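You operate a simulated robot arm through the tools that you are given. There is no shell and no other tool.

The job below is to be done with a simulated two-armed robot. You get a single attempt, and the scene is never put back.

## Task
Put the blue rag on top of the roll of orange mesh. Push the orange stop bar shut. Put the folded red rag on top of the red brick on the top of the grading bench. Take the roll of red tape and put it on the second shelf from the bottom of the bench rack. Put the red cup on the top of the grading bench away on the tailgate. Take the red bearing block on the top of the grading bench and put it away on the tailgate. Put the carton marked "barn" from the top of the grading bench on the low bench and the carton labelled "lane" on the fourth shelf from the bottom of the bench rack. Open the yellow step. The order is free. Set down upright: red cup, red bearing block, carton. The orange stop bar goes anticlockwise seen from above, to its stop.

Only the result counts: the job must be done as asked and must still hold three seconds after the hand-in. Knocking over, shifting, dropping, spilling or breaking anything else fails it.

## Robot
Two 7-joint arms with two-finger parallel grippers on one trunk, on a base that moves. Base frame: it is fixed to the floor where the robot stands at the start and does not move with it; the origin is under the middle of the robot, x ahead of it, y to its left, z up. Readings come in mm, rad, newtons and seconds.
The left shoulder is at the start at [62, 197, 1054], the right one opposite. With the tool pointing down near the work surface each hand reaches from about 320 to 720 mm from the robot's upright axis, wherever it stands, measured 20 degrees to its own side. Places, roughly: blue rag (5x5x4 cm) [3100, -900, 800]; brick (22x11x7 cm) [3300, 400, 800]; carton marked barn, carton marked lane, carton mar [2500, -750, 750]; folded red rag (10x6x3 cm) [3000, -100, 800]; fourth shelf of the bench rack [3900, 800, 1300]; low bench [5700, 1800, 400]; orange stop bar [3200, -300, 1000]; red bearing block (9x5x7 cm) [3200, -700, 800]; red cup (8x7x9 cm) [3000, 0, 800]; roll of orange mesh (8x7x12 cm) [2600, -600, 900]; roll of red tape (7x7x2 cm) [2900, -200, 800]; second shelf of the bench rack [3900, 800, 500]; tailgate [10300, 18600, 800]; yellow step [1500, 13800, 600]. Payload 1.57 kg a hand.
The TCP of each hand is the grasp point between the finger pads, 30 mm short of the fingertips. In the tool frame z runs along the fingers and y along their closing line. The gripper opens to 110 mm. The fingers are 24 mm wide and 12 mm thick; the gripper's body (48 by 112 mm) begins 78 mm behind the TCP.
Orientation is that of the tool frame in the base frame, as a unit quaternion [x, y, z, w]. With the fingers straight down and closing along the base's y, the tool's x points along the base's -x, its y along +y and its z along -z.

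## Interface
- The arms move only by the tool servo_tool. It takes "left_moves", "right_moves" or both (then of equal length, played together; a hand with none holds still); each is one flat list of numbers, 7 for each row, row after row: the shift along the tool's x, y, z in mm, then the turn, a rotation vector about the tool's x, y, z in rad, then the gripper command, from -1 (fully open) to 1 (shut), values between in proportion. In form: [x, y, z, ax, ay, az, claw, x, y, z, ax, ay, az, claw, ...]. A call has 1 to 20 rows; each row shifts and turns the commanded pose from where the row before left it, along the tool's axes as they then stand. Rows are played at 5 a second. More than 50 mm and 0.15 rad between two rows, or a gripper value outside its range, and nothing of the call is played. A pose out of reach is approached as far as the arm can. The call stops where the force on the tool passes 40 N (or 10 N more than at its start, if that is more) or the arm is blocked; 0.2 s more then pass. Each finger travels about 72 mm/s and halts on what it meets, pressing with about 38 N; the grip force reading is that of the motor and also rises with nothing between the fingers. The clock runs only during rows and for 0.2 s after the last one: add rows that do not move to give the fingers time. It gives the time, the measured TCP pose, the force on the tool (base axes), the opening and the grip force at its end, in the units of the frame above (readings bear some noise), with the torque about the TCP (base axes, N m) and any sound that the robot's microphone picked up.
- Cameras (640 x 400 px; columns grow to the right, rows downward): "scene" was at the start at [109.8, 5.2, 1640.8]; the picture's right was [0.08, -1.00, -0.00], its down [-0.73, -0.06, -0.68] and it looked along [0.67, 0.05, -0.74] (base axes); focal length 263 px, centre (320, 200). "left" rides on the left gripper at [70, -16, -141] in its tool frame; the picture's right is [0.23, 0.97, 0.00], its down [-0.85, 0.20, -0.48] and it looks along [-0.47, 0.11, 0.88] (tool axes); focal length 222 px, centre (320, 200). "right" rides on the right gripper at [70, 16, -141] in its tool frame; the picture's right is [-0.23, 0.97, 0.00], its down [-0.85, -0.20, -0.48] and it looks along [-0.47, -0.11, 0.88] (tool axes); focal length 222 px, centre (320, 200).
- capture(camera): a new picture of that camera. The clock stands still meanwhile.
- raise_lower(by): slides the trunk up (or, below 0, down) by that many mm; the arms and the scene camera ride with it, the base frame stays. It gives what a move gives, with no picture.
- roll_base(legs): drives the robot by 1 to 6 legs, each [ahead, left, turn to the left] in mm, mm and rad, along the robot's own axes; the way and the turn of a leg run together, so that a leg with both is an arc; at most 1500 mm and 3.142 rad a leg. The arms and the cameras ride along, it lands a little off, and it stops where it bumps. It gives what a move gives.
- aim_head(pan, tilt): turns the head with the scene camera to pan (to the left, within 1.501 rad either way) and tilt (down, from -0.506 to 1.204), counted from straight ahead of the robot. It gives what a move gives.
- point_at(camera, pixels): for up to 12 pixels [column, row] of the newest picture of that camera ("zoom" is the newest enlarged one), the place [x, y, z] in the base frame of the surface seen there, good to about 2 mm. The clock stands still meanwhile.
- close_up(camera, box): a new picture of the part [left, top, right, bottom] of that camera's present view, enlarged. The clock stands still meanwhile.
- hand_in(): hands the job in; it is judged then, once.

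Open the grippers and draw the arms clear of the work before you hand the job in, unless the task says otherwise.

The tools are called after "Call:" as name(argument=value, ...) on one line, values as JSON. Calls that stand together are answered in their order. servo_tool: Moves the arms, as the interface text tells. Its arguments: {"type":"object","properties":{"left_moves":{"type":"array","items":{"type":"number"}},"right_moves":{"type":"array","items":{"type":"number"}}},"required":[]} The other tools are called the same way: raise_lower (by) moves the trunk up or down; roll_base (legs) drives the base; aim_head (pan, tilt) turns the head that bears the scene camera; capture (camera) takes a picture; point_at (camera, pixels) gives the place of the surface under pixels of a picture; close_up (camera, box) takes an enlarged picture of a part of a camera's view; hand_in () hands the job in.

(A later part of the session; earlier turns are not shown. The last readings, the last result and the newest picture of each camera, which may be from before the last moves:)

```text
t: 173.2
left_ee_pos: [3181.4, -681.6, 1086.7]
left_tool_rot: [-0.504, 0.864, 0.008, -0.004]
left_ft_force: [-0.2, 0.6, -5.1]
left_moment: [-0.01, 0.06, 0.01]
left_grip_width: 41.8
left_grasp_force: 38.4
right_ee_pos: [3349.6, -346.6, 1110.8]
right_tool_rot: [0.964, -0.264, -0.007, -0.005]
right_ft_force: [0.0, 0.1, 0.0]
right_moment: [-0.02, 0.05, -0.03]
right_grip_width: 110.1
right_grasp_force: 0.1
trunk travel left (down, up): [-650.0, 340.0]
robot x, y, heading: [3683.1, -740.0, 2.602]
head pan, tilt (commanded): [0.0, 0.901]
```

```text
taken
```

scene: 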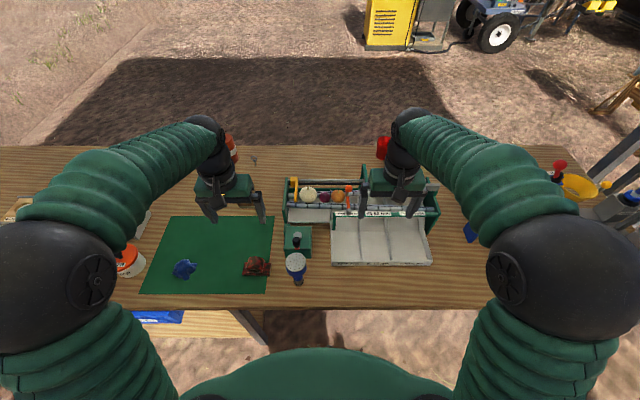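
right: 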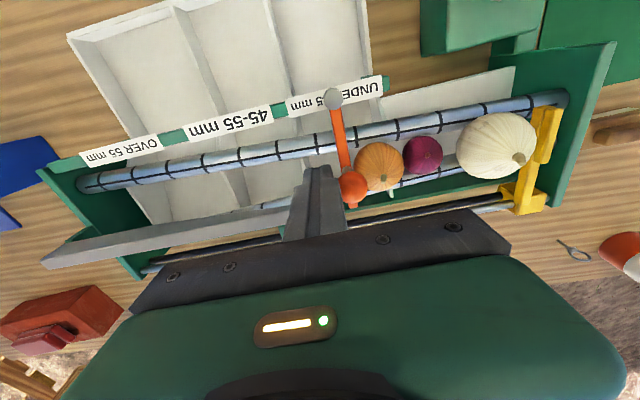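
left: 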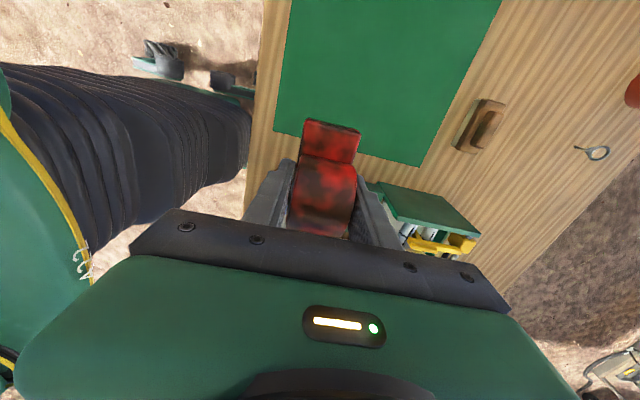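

Block is held firmly (≈5 N). I strafe left 615 mm to bring the right hand over the blue rag.

Call:
roll_base(legs=[[0, 615, 0]])

Call:
capture(camera="right")

```text
t: 176.6
left_ee_pos: [2863.6, -1198.7, 1086.0]
left_tool_rot: [-0.5, 0.866, 0.006, -0.005]
left_ft_force: [0.3, -0.7, -4.1]
left_moment: [0.01, 0.02, 0.01]
left_grip_width: 41.9
left_grasp_force: 37.7
right_ee_pos: [3036.3, -866.0, 1108.9]
right_tool_rot: [0.963, -0.269, -0.007, -0.003]
right_ft_force: [-0.3, 0.5, -1.1]
right_moment: [0.0, 0.01, -0.01]
right_grip_width: 110.0
right_grasp_force: 0.1
trunk travel left (down, up): [-650.0, 340.0]
robot x, y, heading: [3371.8, -1268.7, 2.592]
head pan, tilt (commanded): [0.0, 0.901]
```

```text
taken
```

right: 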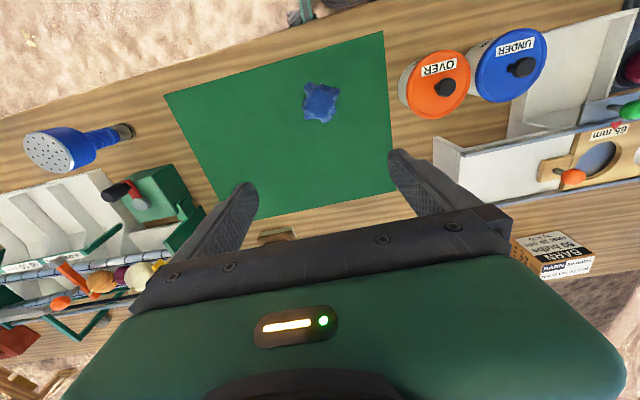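

The rag shows at (302–340, 83–122). I query it.

Call:
point_at(camera="right", pixels=[[321, 101], [305, 101], [337, 103], [321, 86], [321, 119], [312, 92], [330, 112]])

Call:
close_up(camera="right", box=[281, 70, 361, 120])

```text
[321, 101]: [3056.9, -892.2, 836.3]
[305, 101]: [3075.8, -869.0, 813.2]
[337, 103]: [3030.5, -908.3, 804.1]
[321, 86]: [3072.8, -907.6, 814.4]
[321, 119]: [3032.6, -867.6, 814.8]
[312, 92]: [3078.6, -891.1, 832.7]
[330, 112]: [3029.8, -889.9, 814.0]
```

```text
8.00 times, centred on (321, 95) of right
```

zoom: 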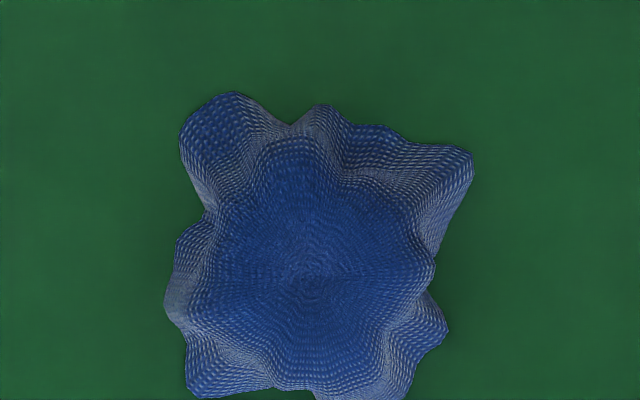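

Rag centre ≈(3053,-888), top ~837. I move the right hand over it, descend to TCP z≈836 and close.

Call:
servo_tool(right_moves=[25.6, 10.2, 30, 0, 0, 0, -1, 0, 0, 48.6, 0, 0, 0, -1, 0, 0, 48.6, 0, 0, 0, -1, 0, 0, 48.6, 0, 0, 0, -1, 0, 0, 48.6, 0, 0, 0, -1, 0, 0, 48.6, 0, 0, 0, -1, 0, 0, 0, 0, 0, 0, 1, 0, 0, 0, 0, 0, 0, 1, 0, 0, 0, 0, 0, 0, 1, 0, 0, 0, 0, 0, 0, 1, 0, 0, 0, 0, 0, 0, 1])

Call:
capture(camera="right")

```text
t: 179.0
left_ee_pos: [2863.3, -1201.9, 1084.7]
left_tool_rot: [-0.5, 0.866, 0.008, -0.004]
left_ft_force: [-1.1, -0.1, -3.6]
left_moment: [-0.05, -0.05, 0.03]
left_grip_width: 41.9
left_grasp_force: 38.0
right_ee_pos: [3049.3, -889.8, 838.0]
right_tool_rot: [0.963, -0.27, -0.007, -0.005]
right_ft_force: [0.8, -0.2, 2.1]
right_moment: [-0.03, -0.03, 0.05]
right_grip_width: 51.5
right_grasp_force: 37.9
trunk travel left (down, up): [-650.0, 340.0]
robot x, y, heading: [3370.4, -1270.5, 2.591]
head pan, tilt (commanded): [0.0, 0.901]
```

```text
taken
```

right: 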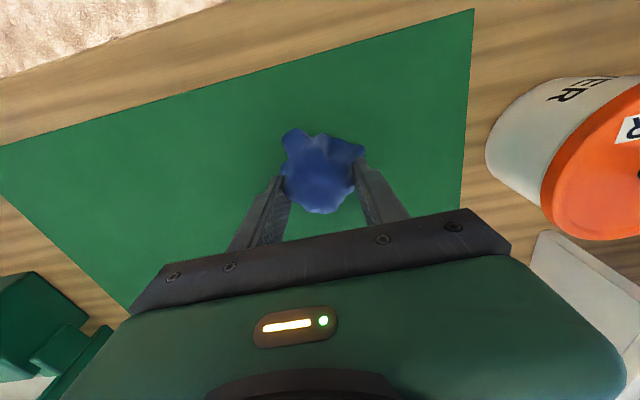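

Rag is between the fingers (51.5 mm). I lift it clear.

Call:
servo_tool(right_moves=[0, 0, -10, 0, 0, 0, 1, 0, 0, -40, 0, 0, 0, 1, 0, 0, -50, 0, 0, 0, 1, 0, 0, -50, 0, 0, 0, 1, 0, 0, -50, 0, 0, 0, 1, 0, 0, -50, 0, 0, 0, 1])

Call:
capture(camera="right")

```text
t: 180.4
left_ee_pos: [2863.5, -1203.2, 1085.9]
left_tool_rot: [-0.5, 0.866, 0.008, -0.004]
left_ft_force: [-0.3, -0.9, -4.2]
left_moment: [0.01, 0.02, 0.02]
left_grip_width: 42.0
left_grasp_force: 38.1
right_ee_pos: [3054.7, -892.1, 1085.5]
right_tool_rot: [0.963, -0.269, -0.007, -0.004]
right_ft_force: [0.1, -0.8, -0.2]
right_moment: [0.03, 0.02, 0.01]
right_grip_width: 51.4
right_grasp_force: 37.5
trunk travel left (down, up): [-650.0, 340.0]
robot x, y, heading: [3367.6, -1266.6, 2.586]
head pan, tilt (commanded): [0.0, 0.901]
```

```text
taken
```

right: 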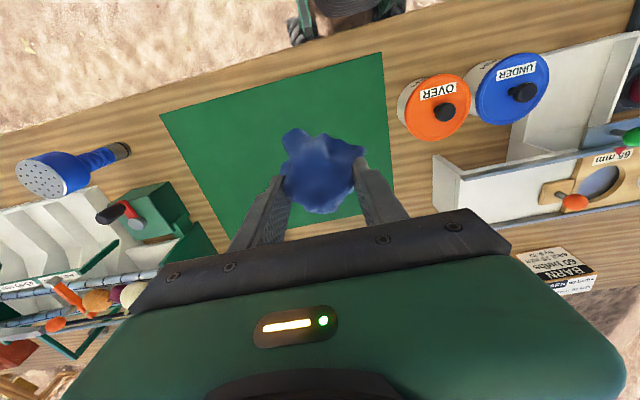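

I now take the known route around the rack to the bench front: back off, strafe past the rack, drive forward, then turn.

Call:
roll_base(legs=[[-355, 0, 0.02], [0, -1490, 0], [0, -1490, 0]])

Call:
aim_head(pan=0.0, tilt=0.5)

Call:
capture(camera="scene")

```text
t: 196.7
left_ee_pos: [4645.2, 1175.3, 1084.9]
left_tool_rot: [-0.511, 0.859, 0.007, -0.003]
left_ft_force: [-0.7, -0.4, -5.0]
left_moment: [0.01, 0.0, 0.0]
left_grip_width: 41.7
left_grasp_force: 37.7
right_ee_pos: [4825.9, 1490.9, 1084.8]
right_tool_rot: [0.967, -0.256, -0.007, -0.005]
right_ft_force: [-0.1, 0.0, 0.4]
right_moment: [-0.02, 0.01, -0.02]
right_grip_width: 47.1
right_grasp_force: 38.0
trunk travel left (down, up): [-650.0, 340.0]
robot x, y, heading: [5154.0, 1124.5, 2.619]
head pan, tilt (commanded): [0.0, 0.901]
```

```text
t: 197.5
left_ee_pos: [4646.8, 1175.8, 1085.4]
left_tool_rot: [-0.511, 0.859, 0.008, -0.003]
left_ft_force: [-0.5, 0.4, -3.5]
left_moment: [-0.02, 0.01, 0.0]
left_grip_width: 42.0
left_grasp_force: 38.3
right_ee_pos: [4830.0, 1491.6, 1085.7]
right_tool_rot: [0.966, -0.257, -0.008, -0.005]
right_ft_force: [0.0, 0.5, -0.7]
right_moment: [0.01, 0.0, 0.0]
right_grip_width: 46.6
right_grasp_force: 38.8
trunk travel left (down, up): [-650.0, 340.0]
robot x, y, heading: [5150.0, 1124.7, 2.616]
head pan, tilt (commanded): [0.0, 0.499]
```

```text
taken
```

scene: 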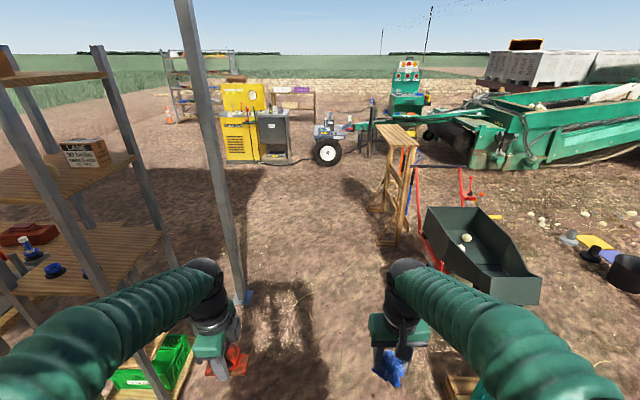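

The rag's grip width has dropped to 46.6; I check it, and query the clearance of wheelbarrow and stand ahead.

Call:
capture(camera="right")

Call:
point_at(camera="scene", pixels=[[445, 270], [535, 295], [425, 210], [383, 240], [413, 245], [240, 300], [470, 300], [320, 300], [320, 200], [450, 385]])

```text
taken
```

right: 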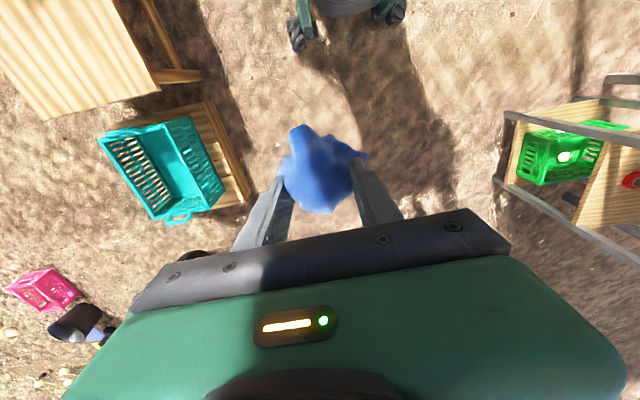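

```text
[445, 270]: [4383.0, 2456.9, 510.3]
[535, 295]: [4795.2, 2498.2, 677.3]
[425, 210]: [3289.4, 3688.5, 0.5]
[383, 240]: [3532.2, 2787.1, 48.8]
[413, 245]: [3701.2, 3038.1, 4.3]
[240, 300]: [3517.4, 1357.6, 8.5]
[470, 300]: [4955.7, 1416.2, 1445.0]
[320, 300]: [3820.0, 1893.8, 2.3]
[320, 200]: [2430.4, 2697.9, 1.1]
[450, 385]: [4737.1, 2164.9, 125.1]
```

The rag still sits between the fingers. I drive ahead past the pole, turn left to face the bench, and strafe along its front.

Call:
roll_base(legs=[[1200, 0, -0.01], [1180, 0, 0], [0, 0, 3.14], [0, -1300, 0], [0, -1300, 0]])

Call:
aim_head(pan=-0.1, tilt=0.75)

Call:
capture(camera="scene")

Call:
capture(camera="right")

```text
t: 228.6
left_ee_pos: [2162.7, 53.1, 1085.7]
left_tool_rot: [0.88, 0.475, 0.004, 0.008]
left_ft_force: [-0.8, -0.8, -3.4]
left_moment: [0.01, 0.0, 0.0]
left_grip_width: 41.8
left_grasp_force: 38.0
right_ee_pos: [1954.8, -246.2, 1085.5]
right_tool_rot: [0.297, 0.955, -0.006, 0.007]
right_ft_force: [0.1, 0.7, -0.9]
right_moment: [0.03, 0.02, -0.03]
right_grip_width: 46.7
right_grasp_force: 37.7
trunk travel left (down, up): [-650.0, 340.0]
robot x, y, heading: [1659.7, 145.3, -0.606]
head pan, tilt (commanded): [0.0, 0.499]
```

```text
t: 229.4
left_ee_pos: [2161.7, 54.4, 1086.6]
left_tool_rot: [0.88, 0.475, 0.003, 0.009]
left_ft_force: [-0.3, 0.5, -3.5]
left_moment: [0.01, 0.01, 0.02]
left_grip_width: 41.8
left_grasp_force: 38.0
right_ee_pos: [1954.6, -246.9, 1085.6]
right_tool_rot: [0.297, 0.955, -0.005, 0.007]
right_ft_force: [0.3, 0.0, 0.0]
right_moment: [-0.02, -0.01, 0.0]
right_grip_width: 47.1
right_grasp_force: 38.4
trunk travel left (down, up): [-650.0, 340.0]
robot x, y, heading: [1659.8, 145.5, -0.606]
head pan, tilt (commanded): [-0.099, 0.75]
```

```text
taken
```

scene: 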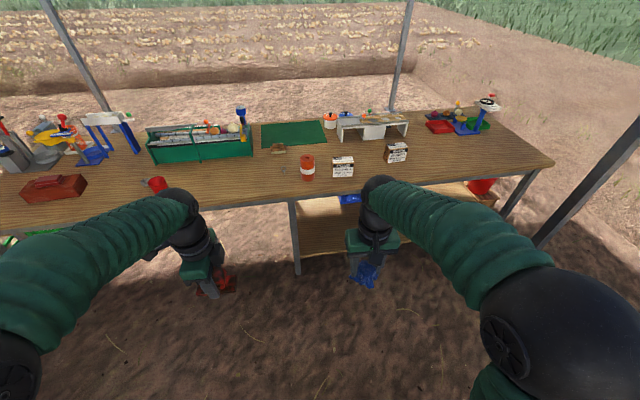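

```text
taken
```

right: 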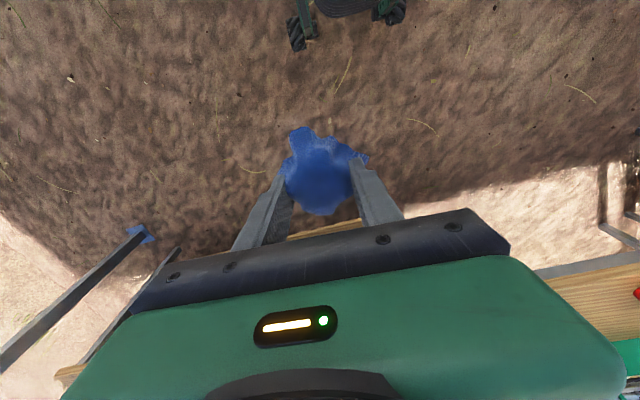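

I correct the heading by +0.07 and drive up to the bench so the right hand comes near the mesh roll.

Call:
roll_base(legs=[[0, 0, 0.07], [680, 0, 0]])

Call:
capture(camera="right")

Call:
aim_head(pan=-0.2, tilt=0.95)

Call:
capture(camera="scene")

```text
t: 233.6
left_ee_pos: [2759.5, -272.5, 1085.5]
left_tool_rot: [0.865, 0.501, 0.005, 0.008]
left_ft_force: [-0.3, -0.5, -4.6]
left_moment: [-0.01, 0.04, -0.05]
left_grip_width: 42.1
left_grasp_force: 37.7
right_ee_pos: [2570.5, -584.5, 1086.6]
right_tool_rot: [0.268, 0.963, -0.006, 0.009]
right_ft_force: [-0.2, -0.3, -1.0]
right_moment: [-0.01, 0.01, 0.02]
right_grip_width: 46.9
right_grasp_force: 38.4
trunk travel left (down, up): [-650.0, 340.0]
robot x, y, heading: [2256.1, -210.3, -0.545]
head pan, tilt (commanded): [-0.099, 0.75]
```

```text
taken
```

right: 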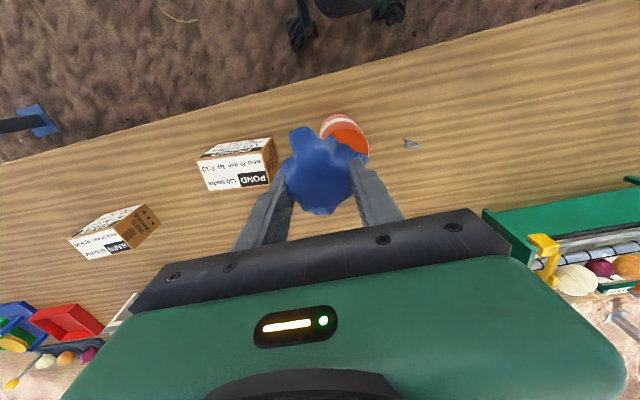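

```text
t: 234.4
left_ee_pos: [2759.9, -271.7, 1086.4]
left_tool_rot: [0.865, 0.501, 0.005, 0.008]
left_ft_force: [0.0, -0.2, -3.7]
left_moment: [-0.01, -0.01, 0.0]
left_grip_width: 41.8
left_grasp_force: 38.2
right_ee_pos: [2570.6, -584.2, 1085.7]
right_tool_rot: [0.269, 0.963, -0.005, 0.008]
right_ft_force: [0.4, 0.3, 0.4]
right_moment: [0.03, -0.01, -0.01]
right_grip_width: 46.8
right_grasp_force: 38.0
trunk travel left (down, up): [-650.0, 340.0]
robot x, y, heading: [2253.2, -208.3, -0.547]
head pan, tilt (commanded): [-0.201, 0.949]
```

```text
taken
```

scene: 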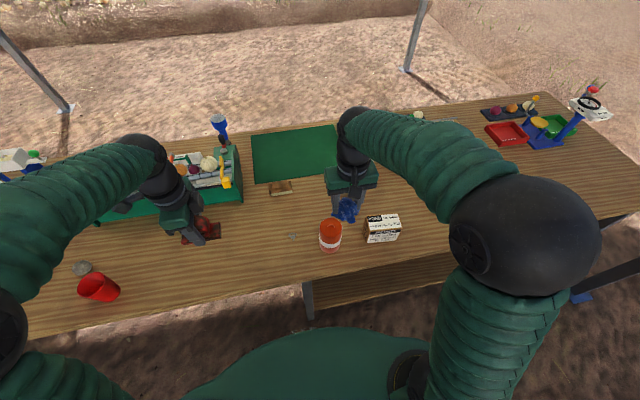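

I query the mesh roll's top in a zoom.

Call:
close_up(camera="scene", box=[290, 190, 418, 270])

Call:
point_at(camera="zoom", pixels=[[200, 175], [160, 178], [240, 175], [200, 150], [200, 205], [200, 250], [270, 110], [215, 165], [185, 185]])

```text
5.00 times, centred on (354, 230) of scene
```

zoom: 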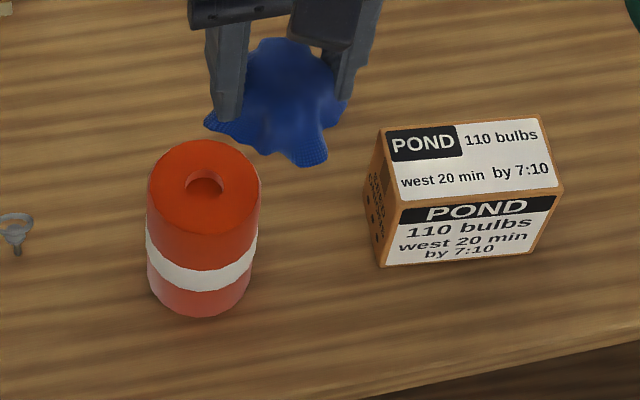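

```text
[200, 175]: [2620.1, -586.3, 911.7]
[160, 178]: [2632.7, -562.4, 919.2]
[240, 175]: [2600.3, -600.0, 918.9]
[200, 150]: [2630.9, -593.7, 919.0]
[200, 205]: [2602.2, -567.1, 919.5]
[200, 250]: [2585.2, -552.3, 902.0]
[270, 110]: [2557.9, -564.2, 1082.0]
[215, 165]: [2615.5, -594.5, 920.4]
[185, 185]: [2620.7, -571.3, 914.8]
```

Roll top z≈919, centre (2616.5,-581). I shift the rag over it and lower to z≈960.

Call:
servo_tool(right_moves=[-37.6, 26.5, 0, 0, 0, 0, 1, 0, 0, 42, 0, 0, 0, 1, 0, 0, 42, 0, 0, 0, 1, 0, 0, 40, 0, 0, 0, 1, 0, 0, 0, 0, 0, 0, 1])

Call:
capture(camera="right")

Call:
close_up(camera="scene", box=[290, 190, 418, 270])

```text
t: 235.6
left_ee_pos: [2759.5, -271.4, 1087.5]
left_tool_rot: [0.865, 0.501, 0.005, 0.01]
left_ft_force: [0.9, 0.7, -4.1]
left_moment: [-0.05, 0.0, 0.0]
left_grip_width: 42.0
left_grasp_force: 37.8
right_ee_pos: [2617.5, -583.0, 963.9]
right_tool_rot: [0.267, 0.964, -0.005, 0.008]
right_ft_force: [0.1, 0.0, -0.6]
right_moment: [-0.04, -0.06, 0.0]
right_grip_width: 46.9
right_grasp_force: 37.3
trunk travel left (down, up): [-650.0, 340.0]
robot x, y, heading: [2257.7, -211.2, -0.549]
head pan, tilt (commanded): [-0.201, 0.949]
```

```text
taken
```

right: 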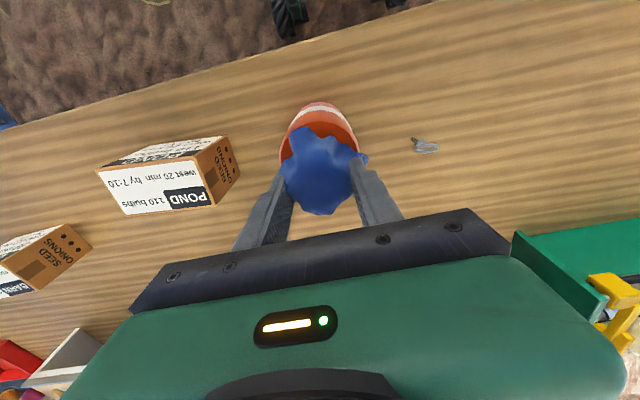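

```text
5.00 times, centred on (354, 230) of scene
```

zoom: 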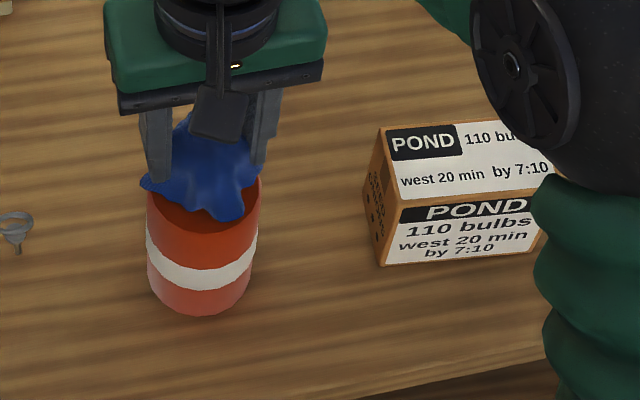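

Rag is centred over the roll. I lower 8 mm and check force.

Call:
servo_tool(right_moves=[0, 0, 4, 0, 0, 0, 1, 0, 0, 4, 0, 0, 0, 1, 0, 0, 0, 0, 0, 0, 1])

Call:
close_up(camera="scene", box=[300, 195, 364, 235])

```text
t: 236.4
left_ee_pos: [2759.8, -272.5, 1086.0]
left_tool_rot: [0.865, 0.502, 0.004, 0.009]
left_ft_force: [-0.1, 0.5, -4.1]
left_moment: [0.02, 0.01, 0.05]
left_grip_width: 42.1
left_grasp_force: 37.8
right_ee_pos: [2619.0, -582.6, 955.3]
right_tool_rot: [0.268, 0.963, -0.006, 0.009]
right_ft_force: [0.8, 0.1, -0.3]
right_moment: [-0.01, 0.02, 0.0]
right_grip_width: 46.8
right_grasp_force: 37.7
trunk travel left (down, up): [-650.0, 340.0]
robot x, y, heading: [2257.5, -210.4, -0.544]
head pan, tilt (commanded): [-0.201, 0.949]
```

```text
10.00 times, centred on (332, 215) of scene
```

zoom: 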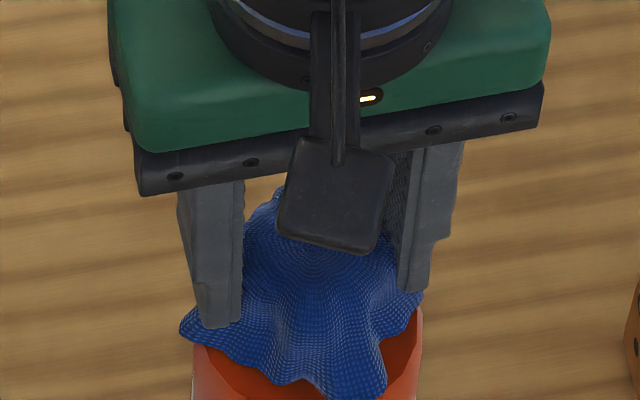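

I lower 3 mm more, open gently and rise.

Call:
servo_tool(right_moves=[0, 0, 2.5, 0, 0, 0, 1, 0, 0, 0, 0, 0, 0, 1, 0, 0, 0, 0, 0, 0, 0.1, 0, 0, 0, 0, 0, 0, -0.3, 0, 0, 0, 0, 0, 0, -0.4, 0, 0, -15, 0, 0, 0, -0.5, 0, 0, -30, 0, 0, 0, -0.6, 0, 0, -40, 0, 0, 0, -1, 0, 0, -40, 0, 0, 0, -1])

Call:
capture(camera="right")

Call:
close_up(camera="scene", box=[290, 190, 418, 270])

```text
t: 238.4
left_ee_pos: [2759.2, -271.8, 1087.6]
left_tool_rot: [0.865, 0.501, 0.004, 0.01]
left_ft_force: [0.8, 0.2, -4.1]
left_moment: [0.0, 0.01, 0.0]
left_grip_width: 42.1
left_grasp_force: 37.4
right_ee_pos: [2614.6, -581.6, 1076.2]
right_tool_rot: [0.267, 0.964, -0.005, 0.009]
right_ft_force: [-0.9, 0.1, -0.2]
right_moment: [0.0, -0.03, 0.01]
right_grip_width: 110.0
right_grasp_force: 0.1
trunk travel left (down, up): [-650.0, 340.0]
robot x, y, heading: [2257.0, -210.8, -0.547]
head pan, tilt (commanded): [-0.201, 0.949]
```

```text
taken
```

right: 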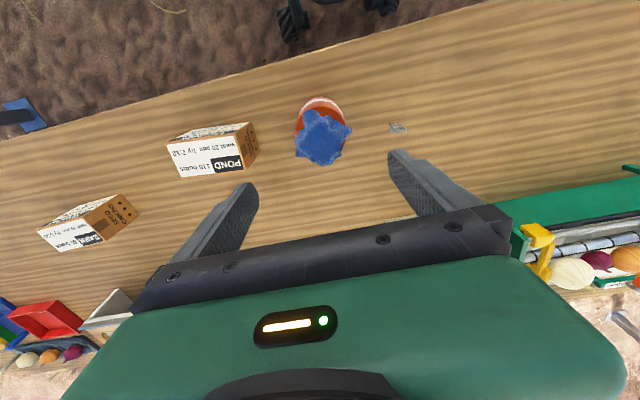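

```text
5.00 times, centred on (354, 230) of scene
```

zoom: 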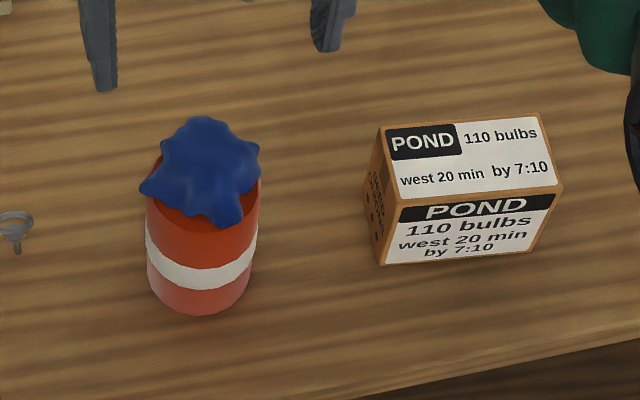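

The rag rests on the roll. I verify its centre against the roll's centre.

Call:
point_at(camera="zoom", pixels=[[202, 150], [145, 190], [255, 150], [225, 220], [200, 120], [200, 180]])

Call:
close_up(camera="right", box=[20, 160, 180, 260])

Call:
point_at(camera="right", pixels=[[40, 230], [83, 247], [137, 213], [120, 197], [60, 215], [100, 210], [105, 237], [132, 196]])

```text
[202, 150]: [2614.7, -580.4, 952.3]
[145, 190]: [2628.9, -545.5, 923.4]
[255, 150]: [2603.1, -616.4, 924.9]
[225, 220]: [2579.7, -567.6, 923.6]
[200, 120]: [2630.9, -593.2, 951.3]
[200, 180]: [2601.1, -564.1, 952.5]
```

```text
4.00 times, centred on (100, 210) of right
```

zoom: 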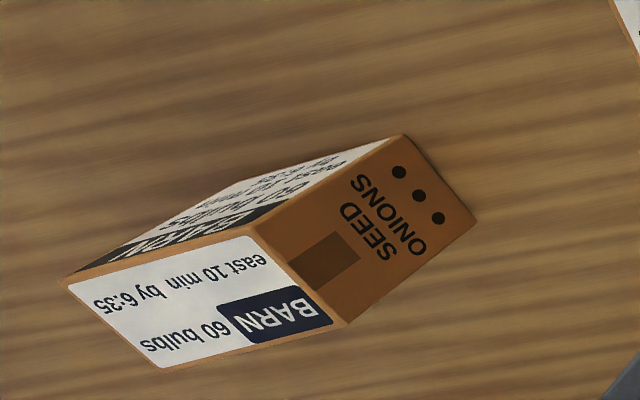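

```text
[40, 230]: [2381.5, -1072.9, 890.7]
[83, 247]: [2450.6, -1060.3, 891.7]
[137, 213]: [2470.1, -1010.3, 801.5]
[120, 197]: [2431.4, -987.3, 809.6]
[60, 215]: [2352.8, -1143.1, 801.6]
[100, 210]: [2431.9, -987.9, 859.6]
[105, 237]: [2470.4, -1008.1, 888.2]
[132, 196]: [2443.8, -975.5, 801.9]
```

Rag is centred on the roll. Next BARN: I query its top-face corners.

Call:
point_at(camera="zoom", pixels=[[72, 285], [245, 232], [338, 322], [162, 364], [205, 300], [400, 140], [470, 215], [345, 320]])

Call:
close_up(camera="scene", box=[400, 100, 600, 225])

```text
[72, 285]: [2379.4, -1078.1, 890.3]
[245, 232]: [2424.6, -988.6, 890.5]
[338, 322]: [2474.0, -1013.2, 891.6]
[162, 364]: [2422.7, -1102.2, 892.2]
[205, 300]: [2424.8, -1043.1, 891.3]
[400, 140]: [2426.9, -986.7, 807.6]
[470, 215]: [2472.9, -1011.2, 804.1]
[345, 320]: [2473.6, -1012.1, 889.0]
```

```text
3.20 times, centred on (500, 162) of scene
```

zoom: 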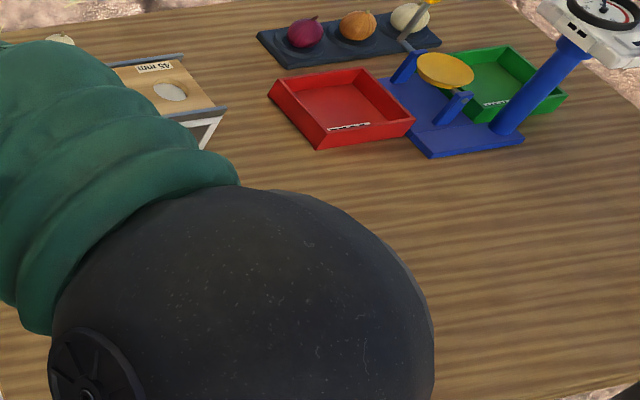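

BARN centre (2425,-1045.5), axis 61.5°, top 891. I strafe right 450 mm and yaw the right hand −92.8° for a grip across its width.

Call:
roll_base(legs=[[0, -450, 0.01]])

Call:
servo_tool(right_moves=[0, 0, 0, 0, 0, -0.1472, -1, 0, 0, 0, 0, 0, -0.1472, -1, 0, 0, 0, 0, 0, -0.1472, -1, 0, 0, 0, 0, 0, -0.1472, -1, 0, 0, 0, 0, 0, -0.1472, -1, 0, 0, 0, 0, 0, -0.1472, -1, 0, 0, 0, 0, 0, -0.1472, -1, 0, 0, 0, 0, 0, -0.1472, -1, 0, 0, 0, 0, 0, -0.1472, -1, 0, 0, 0, 0, 0, -0.1472, -1, 0, 0, 0, 0, 0, -0.1472, -1])

Call:
capture(camera="right")

```text
t: 241.1
left_ee_pos: [2537.0, -639.6, 1084.5]
left_tool_rot: [0.861, 0.509, 0.002, 0.01]
left_ft_force: [-0.1, -0.1, -4.6]
left_moment: [-0.06, 0.06, 0.01]
left_grip_width: 42.0
left_grasp_force: 37.6
right_ee_pos: [2396.9, -951.2, 1076.8]
right_tool_rot: [0.261, 0.965, -0.007, 0.008]
right_ft_force: [0.4, 1.3, -0.3]
right_moment: [-0.03, 0.03, -0.02]
right_grip_width: 110.2
right_grasp_force: 0.1
trunk travel left (down, up): [-650.0, 340.0]
robot x, y, heading: [2025.9, -595.2, -0.532]
head pan, tilt (commanded): [-0.201, 0.949]
```

```text
t: 243.4
left_ee_pos: [2531.8, -645.6, 1086.2]
left_tool_rot: [0.861, 0.509, 0.005, 0.009]
left_ft_force: [0.1, 0.3, -4.9]
left_moment: [-0.01, -0.01, 0.01]
left_grip_width: 41.8
left_grasp_force: 37.9
right_ee_pos: [2393.3, -957.0, 1076.5]
right_tool_rot: [-0.52, 0.854, -0.009, 0.002]
right_ft_force: [-0.1, -0.1, 0.1]
right_moment: [0.01, -0.02, 0.01]
right_grip_width: 109.9
right_grasp_force: 0.1
trunk travel left (down, up): [-650.0, 340.0]
robot x, y, heading: [2027.4, -596.5, -0.532]
head pan, tilt (commanded): [-0.201, 0.949]
```

```text
taken
```

right: 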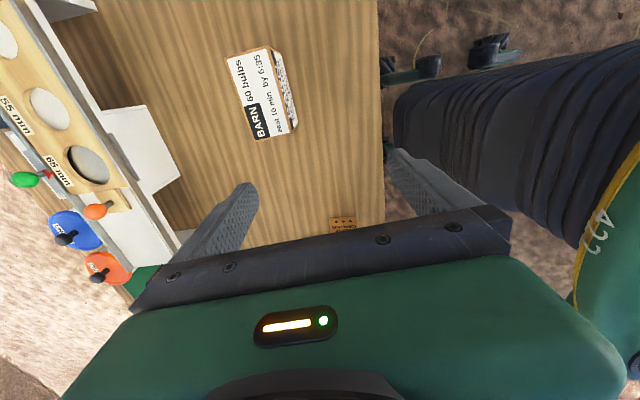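

I move over the carton centre and lower to z≈962 to check alignment.

Call:
servo_tool(right_moves=[32, -34.5, 0, 0, 0, 0.02, -1, 32, -34.5, 0, 0, 0, 0, -1, 0, 0, 38, 0, 0, 0, -1, 0, 0, 38, 0, 0, 0, -1, 0, 0, 38, 0, 0, 0, -1])

Call:
capture(camera="right")

```text
t: 244.7
left_ee_pos: [2533.5, -646.7, 1086.0]
left_tool_rot: [0.861, 0.508, 0.004, 0.009]
left_ft_force: [0.3, -0.1, -4.9]
left_moment: [0.02, 0.01, 0.0]
left_grip_width: 41.7
left_grasp_force: 37.8
right_ee_pos: [2424.2, -1049.6, 962.3]
right_tool_rot: [-0.51, 0.86, -0.01, 0.003]
right_ft_force: [-0.7, -0.1, 0.5]
right_moment: [0.0, -0.01, 0.0]
right_grip_width: 109.9
right_grasp_force: 0.1
trunk travel left (down, up): [-650.0, 340.0]
robot x, y, heading: [2030.6, -593.5, -0.527]
head pan, tilt (commanded): [-0.201, 0.949]
```

```text
taken
```

right: 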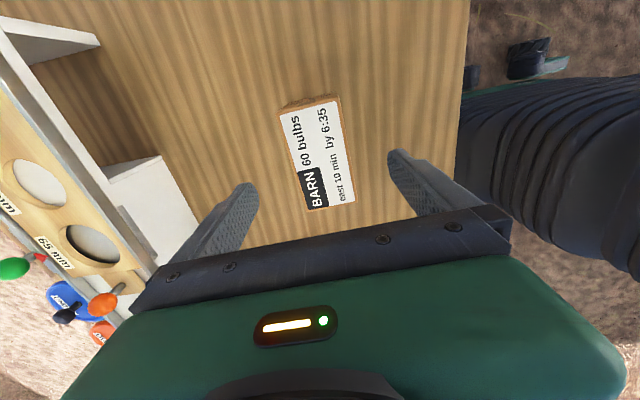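

Alignment looks good. I descend to TCP z≈852 and close on BARN.

Call:
servo_tool(right_moves=[-1.5, 2, 37, 0, 0, 0, -1, 0, 0, 37, 0, 0, 0, -1, 0, 0, 36, 0, 0, 0, -1, 0, 0, 0, 0, 0, 0, 1, 0, 0, 0, 0, 0, 0, 1, 0, 0, 0, 0, 0, 0, 1, 0, 0, 0, 0, 0, 0, 1, 0, 0, 0, 0, 0, 0, 1])

Call:
capture(camera="right")

```text
t: 246.4
left_ee_pos: [2532.3, -645.6, 1088.2]
left_tool_rot: [0.861, 0.509, 0.006, 0.009]
left_ft_force: [-0.2, 0.4, -4.1]
left_moment: [0.03, -0.02, -0.01]
left_grip_width: 42.2
left_grasp_force: 37.3
right_ee_pos: [2426.0, -1046.6, 856.7]
right_tool_rot: [-0.51, 0.86, -0.01, 0.003]
right_ft_force: [-1.4, -0.2, 1.3]
right_moment: [-0.12, 0.33, -0.09]
right_grip_width: 59.7
right_grasp_force: 37.8
trunk travel left (down, up): [-650.0, 340.0]
robot x, y, heading: [2031.0, -593.1, -0.528]
head pan, tilt (commanded): [-0.201, 0.949]
```

```text
taken
```

right: 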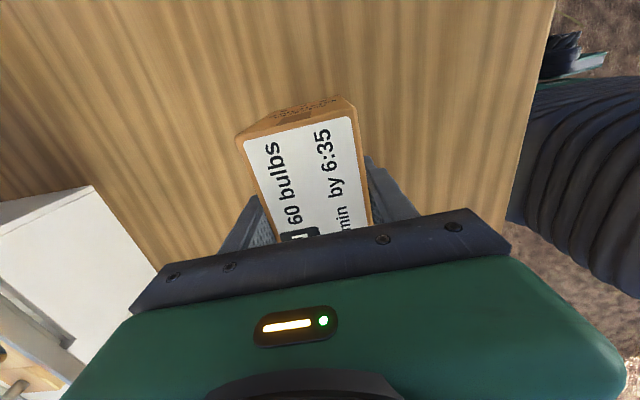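

BARN is gripped (60 mm). I lift it straight up 225 mm.

Call:
servo_tool(right_moves=[0, 0, -10, 0, 0, 0, 1, 0, 0, -35, 0, 0, 0, 1, 0, 0, -45, 0, 0, 0, 1, 0, 0, -45, 0, 0, 0, 1, 0, 0, -45, 0, 0, 0, 1, 0, 0, -45, 0, 0, 0, 1])

Call:
capture(camera="right")

```text
t: 247.8
left_ee_pos: [2531.4, -644.8, 1086.4]
left_tool_rot: [0.861, 0.509, 0.006, 0.009]
left_ft_force: [-0.2, 0.4, -3.4]
left_moment: [-0.02, -0.01, -0.01]
left_grip_width: 41.9
left_grasp_force: 37.9
right_ee_pos: [2423.5, -1043.4, 1079.9]
right_tool_rot: [-0.511, 0.86, -0.01, 0.002]
right_ft_force: [-0.2, 0.4, -4.3]
right_moment: [0.01, 0.04, 0.0]
right_grip_width: 59.7
right_grasp_force: 37.8
trunk travel left (down, up): [-650.0, 340.0]
robot x, y, heading: [2022.8, -591.3, -0.533]
head pan, tilt (commanded): [-0.201, 0.949]
```

```text
taken
```

right: 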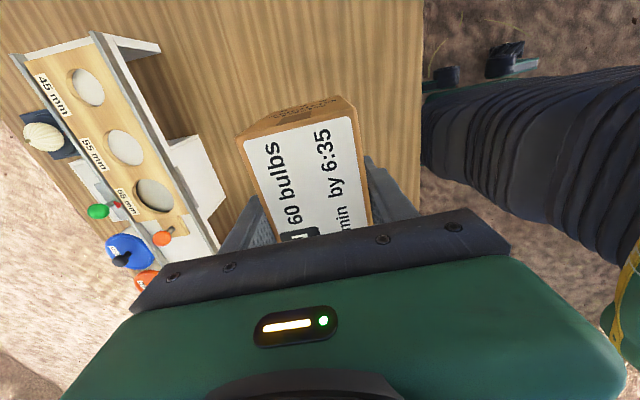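

BARN is up. I drive back, along the front, past the pole and up to beside the low bench.

Call:
roll_base(legs=[[-540, 0, 0], [0, 1500, 0], [0, 1500, 0]])

Call:
roll_base(legs=[[0, 60, 0], [1450, 0, 0], [300, 0, 0]])

Call:
aim_head(pan=1.0, tilt=0.5)

Call:
capture(camera="scene")

```text
t: 264.9
left_ee_pos: [3588.8, 2154.2, 1086.5]
left_tool_rot: [0.87, 0.494, 0.006, 0.009]
left_ft_force: [-0.4, 0.0, -5.4]
left_moment: [0.01, 0.01, 0.01]
left_grip_width: 41.9
left_grasp_force: 37.6
right_ee_pos: [3467.3, 1760.7, 1077.2]
right_tool_rot: [-0.496, 0.868, -0.008, 0.003]
right_ft_force: [0.8, -0.2, -4.2]
right_moment: [0.01, -0.02, 0.01]
right_grip_width: 59.7
right_grasp_force: 37.8
trunk travel left (down, up): [-650.0, 340.0]
robot x, y, heading: [3090.6, 2227.8, -0.561]
head pan, tilt (commanded): [-0.201, 0.949]
```

```text
t: 274.4
left_ee_pos: [5118.0, 1269.7, 1088.7]
left_tool_rot: [0.868, 0.497, 0.005, 0.01]
left_ft_force: [0.3, 0.3, -3.9]
left_moment: [-0.03, 0.02, -0.01]
left_grip_width: 42.0
left_grasp_force: 37.9
right_ee_pos: [4999.7, 874.0, 1080.0]
right_tool_rot: [-0.498, 0.867, -0.011, 0.002]
right_ft_force: [0.7, -0.9, -4.5]
right_moment: [0.01, 0.02, 0.02]
right_grip_width: 59.7
right_grasp_force: 38.2
trunk travel left (down, up): [-650.0, 340.0]
robot x, y, heading: [4618.8, 1336.0, -0.554]
head pan, tilt (commanded): [-0.201, 0.949]
```

```text
t: 275.8
left_ee_pos: [5119.3, 1267.5, 1088.6]
left_tool_rot: [0.868, 0.497, 0.006, 0.01]
left_ft_force: [-1.0, -1.2, -5.0]
left_moment: [0.0, 0.01, 0.01]
left_grip_width: 41.7
left_grasp_force: 37.1
right_ee_pos: [5000.2, 873.0, 1079.5]
right_tool_rot: [-0.498, 0.867, -0.012, 0.004]
right_ft_force: [0.1, 0.8, -5.0]
right_moment: [0.04, -0.02, -0.02]
right_grip_width: 59.7
right_grasp_force: 38.3
trunk travel left (down, up): [-650.0, 340.0]
robot x, y, heading: [4620.6, 1333.5, -0.561]
head pan, tilt (commanded): [1.0, 0.499]
```

```text
taken
```

scene: 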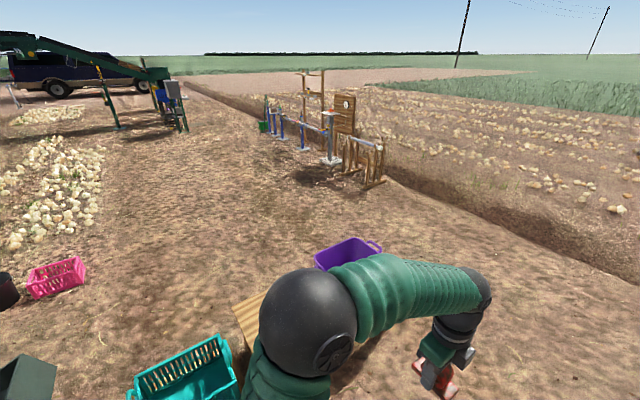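

I query the low bench's corner, crate and tub positions relative to the robot before turning.

Call:
point_at(camera="scene", pixels=[[240, 310], [250, 325], [232, 350], [150, 385], [318, 262], [375, 247], [345, 240], [350, 350], [40, 360]])

```text
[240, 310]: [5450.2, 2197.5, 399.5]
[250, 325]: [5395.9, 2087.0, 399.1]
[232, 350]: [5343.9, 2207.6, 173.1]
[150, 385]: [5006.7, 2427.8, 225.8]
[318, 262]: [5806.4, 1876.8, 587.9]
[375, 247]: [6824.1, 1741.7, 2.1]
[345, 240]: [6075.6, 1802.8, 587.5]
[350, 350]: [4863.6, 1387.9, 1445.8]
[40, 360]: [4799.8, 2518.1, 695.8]
```

The low bench spans about u 4240–4670, v 3570–4400 with the tub at its far half and the teal crate before it. I turn left to face it from the side, strafe to the free near half, then lower the trunk.

Call:
roll_base(legs=[[0, 0, 1.597], [0, -250, 0], [200, 0, 0]])

Call:
aim_head(pan=-0.1, tilt=0.9)

Call:
capture(camera="scene")

```text
t: 282.6
left_ee_pos: [5016.1, 1856.7, 1090.8]
left_tool_rot: [0.272, 0.962, 0.013, 0.001]
left_ft_force: [0.3, -0.6, -3.8]
left_moment: [0.0, 0.03, 0.06]
left_grip_width: 41.8
left_grasp_force: 38.5
right_ee_pos: [5408.3, 1731.1, 1081.4]
right_tool_rot: [0.963, -0.269, 0.005, -0.012]
right_ft_force: [-0.7, -0.4, -4.4]
right_moment: [0.02, -0.01, 0.0]
right_grip_width: 59.8
right_grasp_force: 38.1
trunk travel left (down, up): [-650.0, 340.0]
robot x, y, heading: [4936.9, 1361.5, 0.996]
head pan, tilt (commanded): [1.0, 0.499]
```

```text
t: 283.9
left_ee_pos: [5012.6, 1862.1, 1088.4]
left_tool_rot: [0.271, 0.962, 0.012, 0.003]
left_ft_force: [-0.8, 0.6, -4.2]
left_moment: [-0.02, -0.01, -0.02]
left_grip_width: 41.7
left_grasp_force: 38.2
right_ee_pos: [5405.9, 1735.7, 1080.2]
right_tool_rot: [0.963, -0.269, 0.006, -0.01]
right_ft_force: [-0.6, 0.7, -4.2]
right_moment: [0.0, 0.0, -0.02]
right_grip_width: 60.0
right_grasp_force: 38.4
trunk travel left (down, up): [-650.0, 340.0]
robot x, y, heading: [4937.1, 1366.1, 0.988]
head pan, tilt (commanded): [-0.099, 0.901]
```

```text
taken
```

scene: 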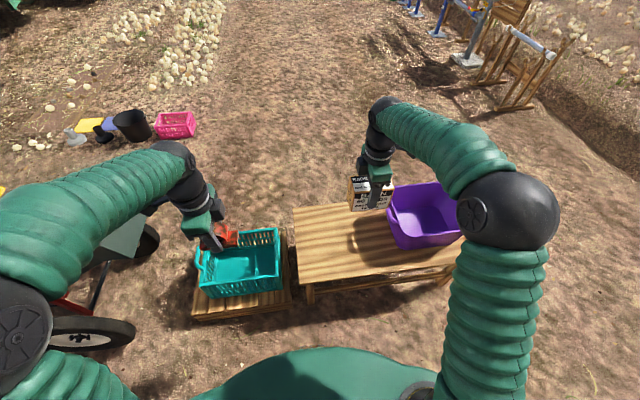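

I query the low bench's top corners and free area.

Call:
point_at(camera="scene", pixels=[[297, 210], [304, 278], [345, 240], [385, 255], [390, 215], [400, 235], [450, 262], [365, 195], [235, 250], [265, 235], [240, 285], [420, 285]])

```text
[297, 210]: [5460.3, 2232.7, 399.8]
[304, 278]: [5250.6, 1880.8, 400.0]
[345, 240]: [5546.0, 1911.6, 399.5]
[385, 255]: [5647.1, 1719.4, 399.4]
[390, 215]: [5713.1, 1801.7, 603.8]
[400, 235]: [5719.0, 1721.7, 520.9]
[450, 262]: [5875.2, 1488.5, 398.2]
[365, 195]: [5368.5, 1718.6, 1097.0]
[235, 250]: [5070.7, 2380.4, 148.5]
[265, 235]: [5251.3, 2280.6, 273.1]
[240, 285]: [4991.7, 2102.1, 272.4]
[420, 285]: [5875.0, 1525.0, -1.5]
```

Free half of the low bench: I aim at (5500,1908). I lower the trunk 450 mm and drive ahead 150 mm.

Call:
raise_lower(by=-400)

Call:
raise_lower(by=-50)

Call:
roll_base(legs=[[150, 0, 0]])

Call:
capture(camera="right")

Call:
capture(camera="scene")

```text
t: 287.8
left_ee_pos: [5013.0, 1859.9, 689.9]
left_tool_rot: [0.272, 0.962, 0.011, 0.004]
left_ft_force: [-0.6, -0.5, -3.6]
left_moment: [-0.02, 0.02, 0.01]
left_grip_width: 42.0
left_grasp_force: 38.7
right_ee_pos: [5405.6, 1733.9, 680.4]
right_tool_rot: [0.963, -0.269, 0.005, -0.011]
right_ft_force: [-0.4, -0.6, -3.4]
right_moment: [0.01, 0.01, 0.02]
right_grip_width: 59.9
right_grasp_force: 38.1
trunk travel left (down, up): [-250.0, 740.0]
robot x, y, heading: [4938.6, 1361.6, 0.989]
head pan, tilt (commanded): [-0.099, 0.901]
```

```text
t: 288.7
left_ee_pos: [5013.1, 1859.2, 639.9]
left_tool_rot: [0.271, 0.962, 0.012, 0.003]
left_ft_force: [-0.5, -0.2, -4.0]
left_moment: [-0.01, -0.01, 0.0]
left_grip_width: 42.1
left_grasp_force: 37.4
right_ee_pos: [5405.5, 1733.7, 630.6]
right_tool_rot: [0.963, -0.268, 0.005, -0.011]
right_ft_force: [0.5, 0.3, -5.0]
right_moment: [-0.01, 0.02, 0.03]
right_grip_width: 60.1
right_grasp_force: 38.4
trunk travel left (down, up): [-200.0, 790.0]
robot x, y, heading: [4936.7, 1361.8, 0.995]
head pan, tilt (commanded): [-0.099, 0.901]
```

```text
t: 290.1
left_ee_pos: [5095.0, 1987.3, 638.7]
left_tool_rot: [0.271, 0.962, 0.011, 0.004]
left_ft_force: [0.5, 0.4, -5.6]
left_moment: [0.01, 0.04, 0.0]
left_grip_width: 41.7
left_grasp_force: 37.9
right_ee_pos: [5487.9, 1862.5, 629.7]
right_tool_rot: [0.963, -0.268, 0.006, -0.01]
right_ft_force: [0.6, 1.0, -4.8]
right_moment: [-0.01, -0.01, 0.01]
right_grip_width: 59.7
right_grasp_force: 38.0
trunk travel left (down, up): [-200.0, 790.0]
robot x, y, heading: [5020.5, 1492.5, 1.0]
head pan, tilt (commanded): [-0.099, 0.901]
```

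```text
taken
```

right: 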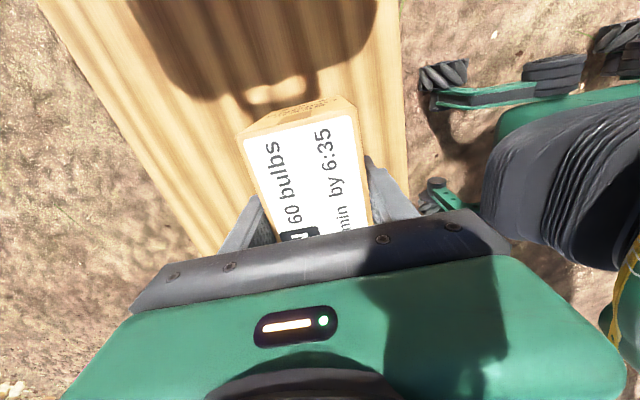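

```text
taken
```

scene: 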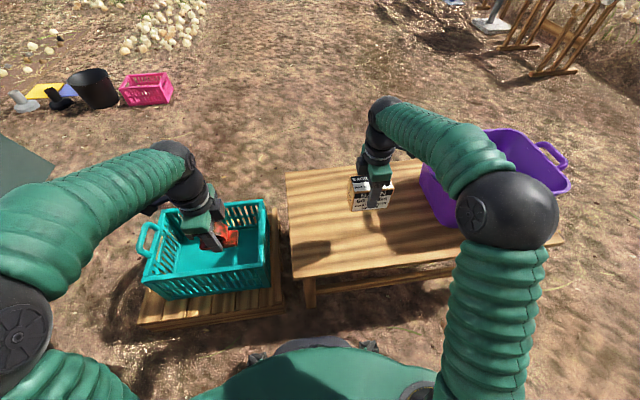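

I shift 30 mm further onto the bench and lower to z≈470.

Call:
servo_tool(right_moves=[-8, -35, 0, 0, 0, 0, 1, 0, 0, 40, 0, 0, 0, 1, 0, 0, 40, 0, 0, 0, 1, 0, 0, 40, 0, 0, 0, 1, 0, 0, 38, 0, 0, 0, 1, 0, 0, 0, 0, 0, 0, 1])

Call:
capture(camera="right")

```text
t: 291.4
left_ee_pos: [5092.9, 1986.2, 640.0]
left_tool_rot: [0.271, 0.963, 0.013, 0.004]
left_ft_force: [-0.1, -0.1, -3.6]
left_moment: [0.03, 0.0, 0.03]
left_grip_width: 41.8
left_grasp_force: 38.0
right_ee_pos: [5502.1, 1898.9, 475.8]
right_tool_rot: [0.963, -0.268, 0.006, -0.012]
right_ft_force: [0.6, 0.7, -3.1]
right_moment: [0.01, 0.0, 0.01]
right_grip_width: 60.1
right_grasp_force: 38.0
trunk travel left (down, up): [-200.0, 790.0]
robot x, y, heading: [5021.0, 1492.8, 0.998]
head pan, tilt (commanded): [-0.099, 0.901]
```

```text
taken
```

right: 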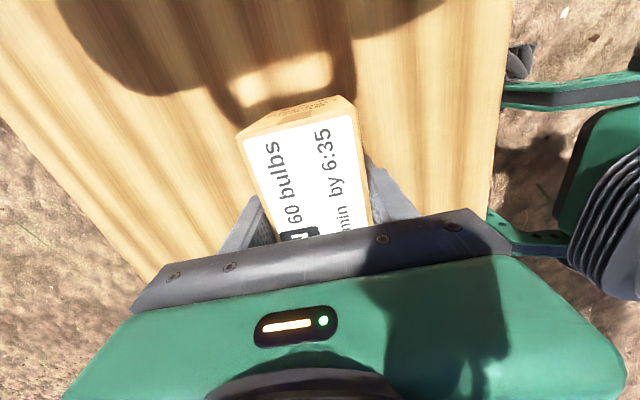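

I lower 15 mm and then feel for contact.

Call:
servo_tool(right_moves=[0, 0, 8, 0, 0, 0, 1, 0, 0, 7, 0, 0, 0, 1, 0, 0, 1, 0, 0, 0, 1, 0, 0, 0, 0, 0, 0, 1])

```text
t: 292.4
left_ee_pos: [5092.8, 1986.4, 639.9]
left_tool_rot: [0.27, 0.963, 0.012, 0.003]
left_ft_force: [0.6, 0.2, -3.5]
left_moment: [-0.01, -0.04, -0.04]
left_grip_width: 42.0
left_grasp_force: 38.0
right_ee_pos: [5501.3, 1897.5, 458.0]
right_tool_rot: [0.963, -0.268, 0.005, -0.01]
right_ft_force: [0.4, 0.5, -4.8]
right_moment: [0.01, 0.0, 0.0]
right_grip_width: 59.6
right_grasp_force: 38.1
trunk travel left (down, up): [-200.0, 790.0]
robot x, y, heading: [5023.5, 1491.1, 1.001]
head pan, tilt (commanded): [-0.099, 0.901]
```

Still full weight in hand; I lower a few millimetres in small steps.

Call:
servo_tool(right_moves=[0, 0, 1.2, 0, 0, 0, 1, 0, 0, 1.2, 0, 0, 0, 1, 0, 0, 0, 0, 0, 0, 1])

```text
t: 293.2
left_ee_pos: [5092.8, 1985.6, 640.2]
left_tool_rot: [0.27, 0.963, 0.013, 0.004]
left_ft_force: [-0.3, 1.1, -3.8]
left_moment: [0.01, 0.0, -0.01]
left_grip_width: 42.1
left_grasp_force: 38.2
right_ee_pos: [5500.8, 1899.4, 456.3]
right_tool_rot: [0.963, -0.269, 0.006, -0.011]
right_ft_force: [-0.9, -1.1, -2.5]
right_moment: [-0.09, 0.0, 0.01]
right_grip_width: 59.9
right_grasp_force: 38.6
trunk travel left (down, up): [-200.0, 790.0]
robot x, y, heading: [5021.9, 1487.3, 0.994]
head pan, tilt (commanded): [-0.099, 0.901]
```

Contact is beginning (weight reading drops to 2.5 N). One more millimetre, then I release and rise straight up.

Call:
servo_tool(right_moves=[0, 0, 1, 0, 0, 0, 1, 0, 0, 0, 0, 0, 0, 0.4, 0, 0, 0, 0, 0, 0, -0.4, 0, 0, 0, 0, 0, 0, -0.8, 0, 0, -20, 0, 0, 0, -0.8, 0, 0, -40, 0, 0, 0, -0.8, 0, 0, -45, 0, 0, 0, -0.8, 0, 0, -45, 0, 0, 0, -0.8])

Call:
capture(camera="right")

Call:
capture(camera="scene")

```text
t: 295.1
left_ee_pos: [5093.1, 1985.3, 639.3]
left_tool_rot: [0.27, 0.963, 0.013, 0.004]
left_ft_force: [0.0, 0.3, -4.1]
left_moment: [0.03, -0.02, 0.0]
left_grip_width: 42.0
left_grasp_force: 37.7
right_ee_pos: [5496.4, 1895.9, 606.2]
right_tool_rot: [0.963, -0.268, 0.006, -0.011]
right_ft_force: [-0.5, -0.2, 0.6]
right_moment: [0.01, 0.02, -0.02]
right_grip_width: 99.0
right_grasp_force: 0.0
trunk travel left (down, up): [-200.0, 790.0]
robot x, y, heading: [5022.0, 1492.4, 0.994]
head pan, tilt (commanded): [-0.099, 0.901]
```

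```text
taken
```

right: 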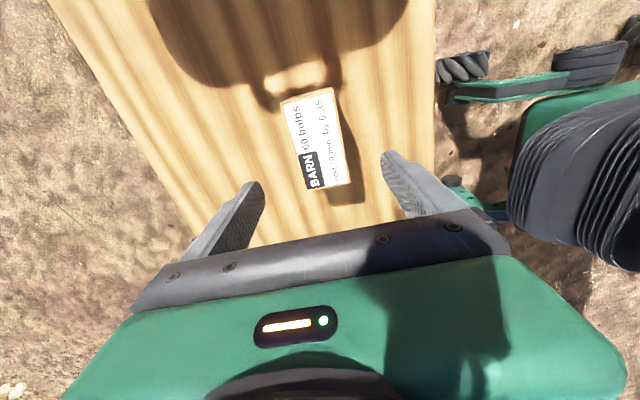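

```text
taken
```

scene: 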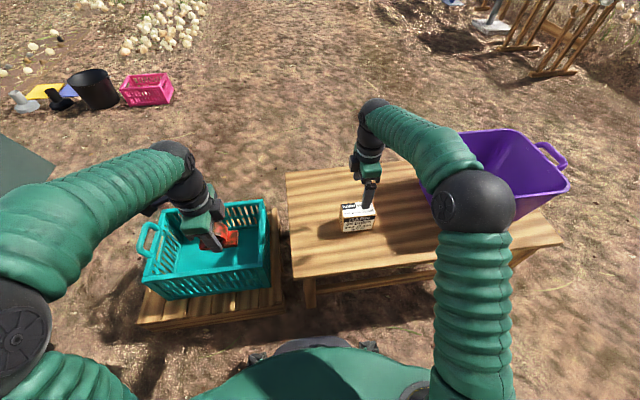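

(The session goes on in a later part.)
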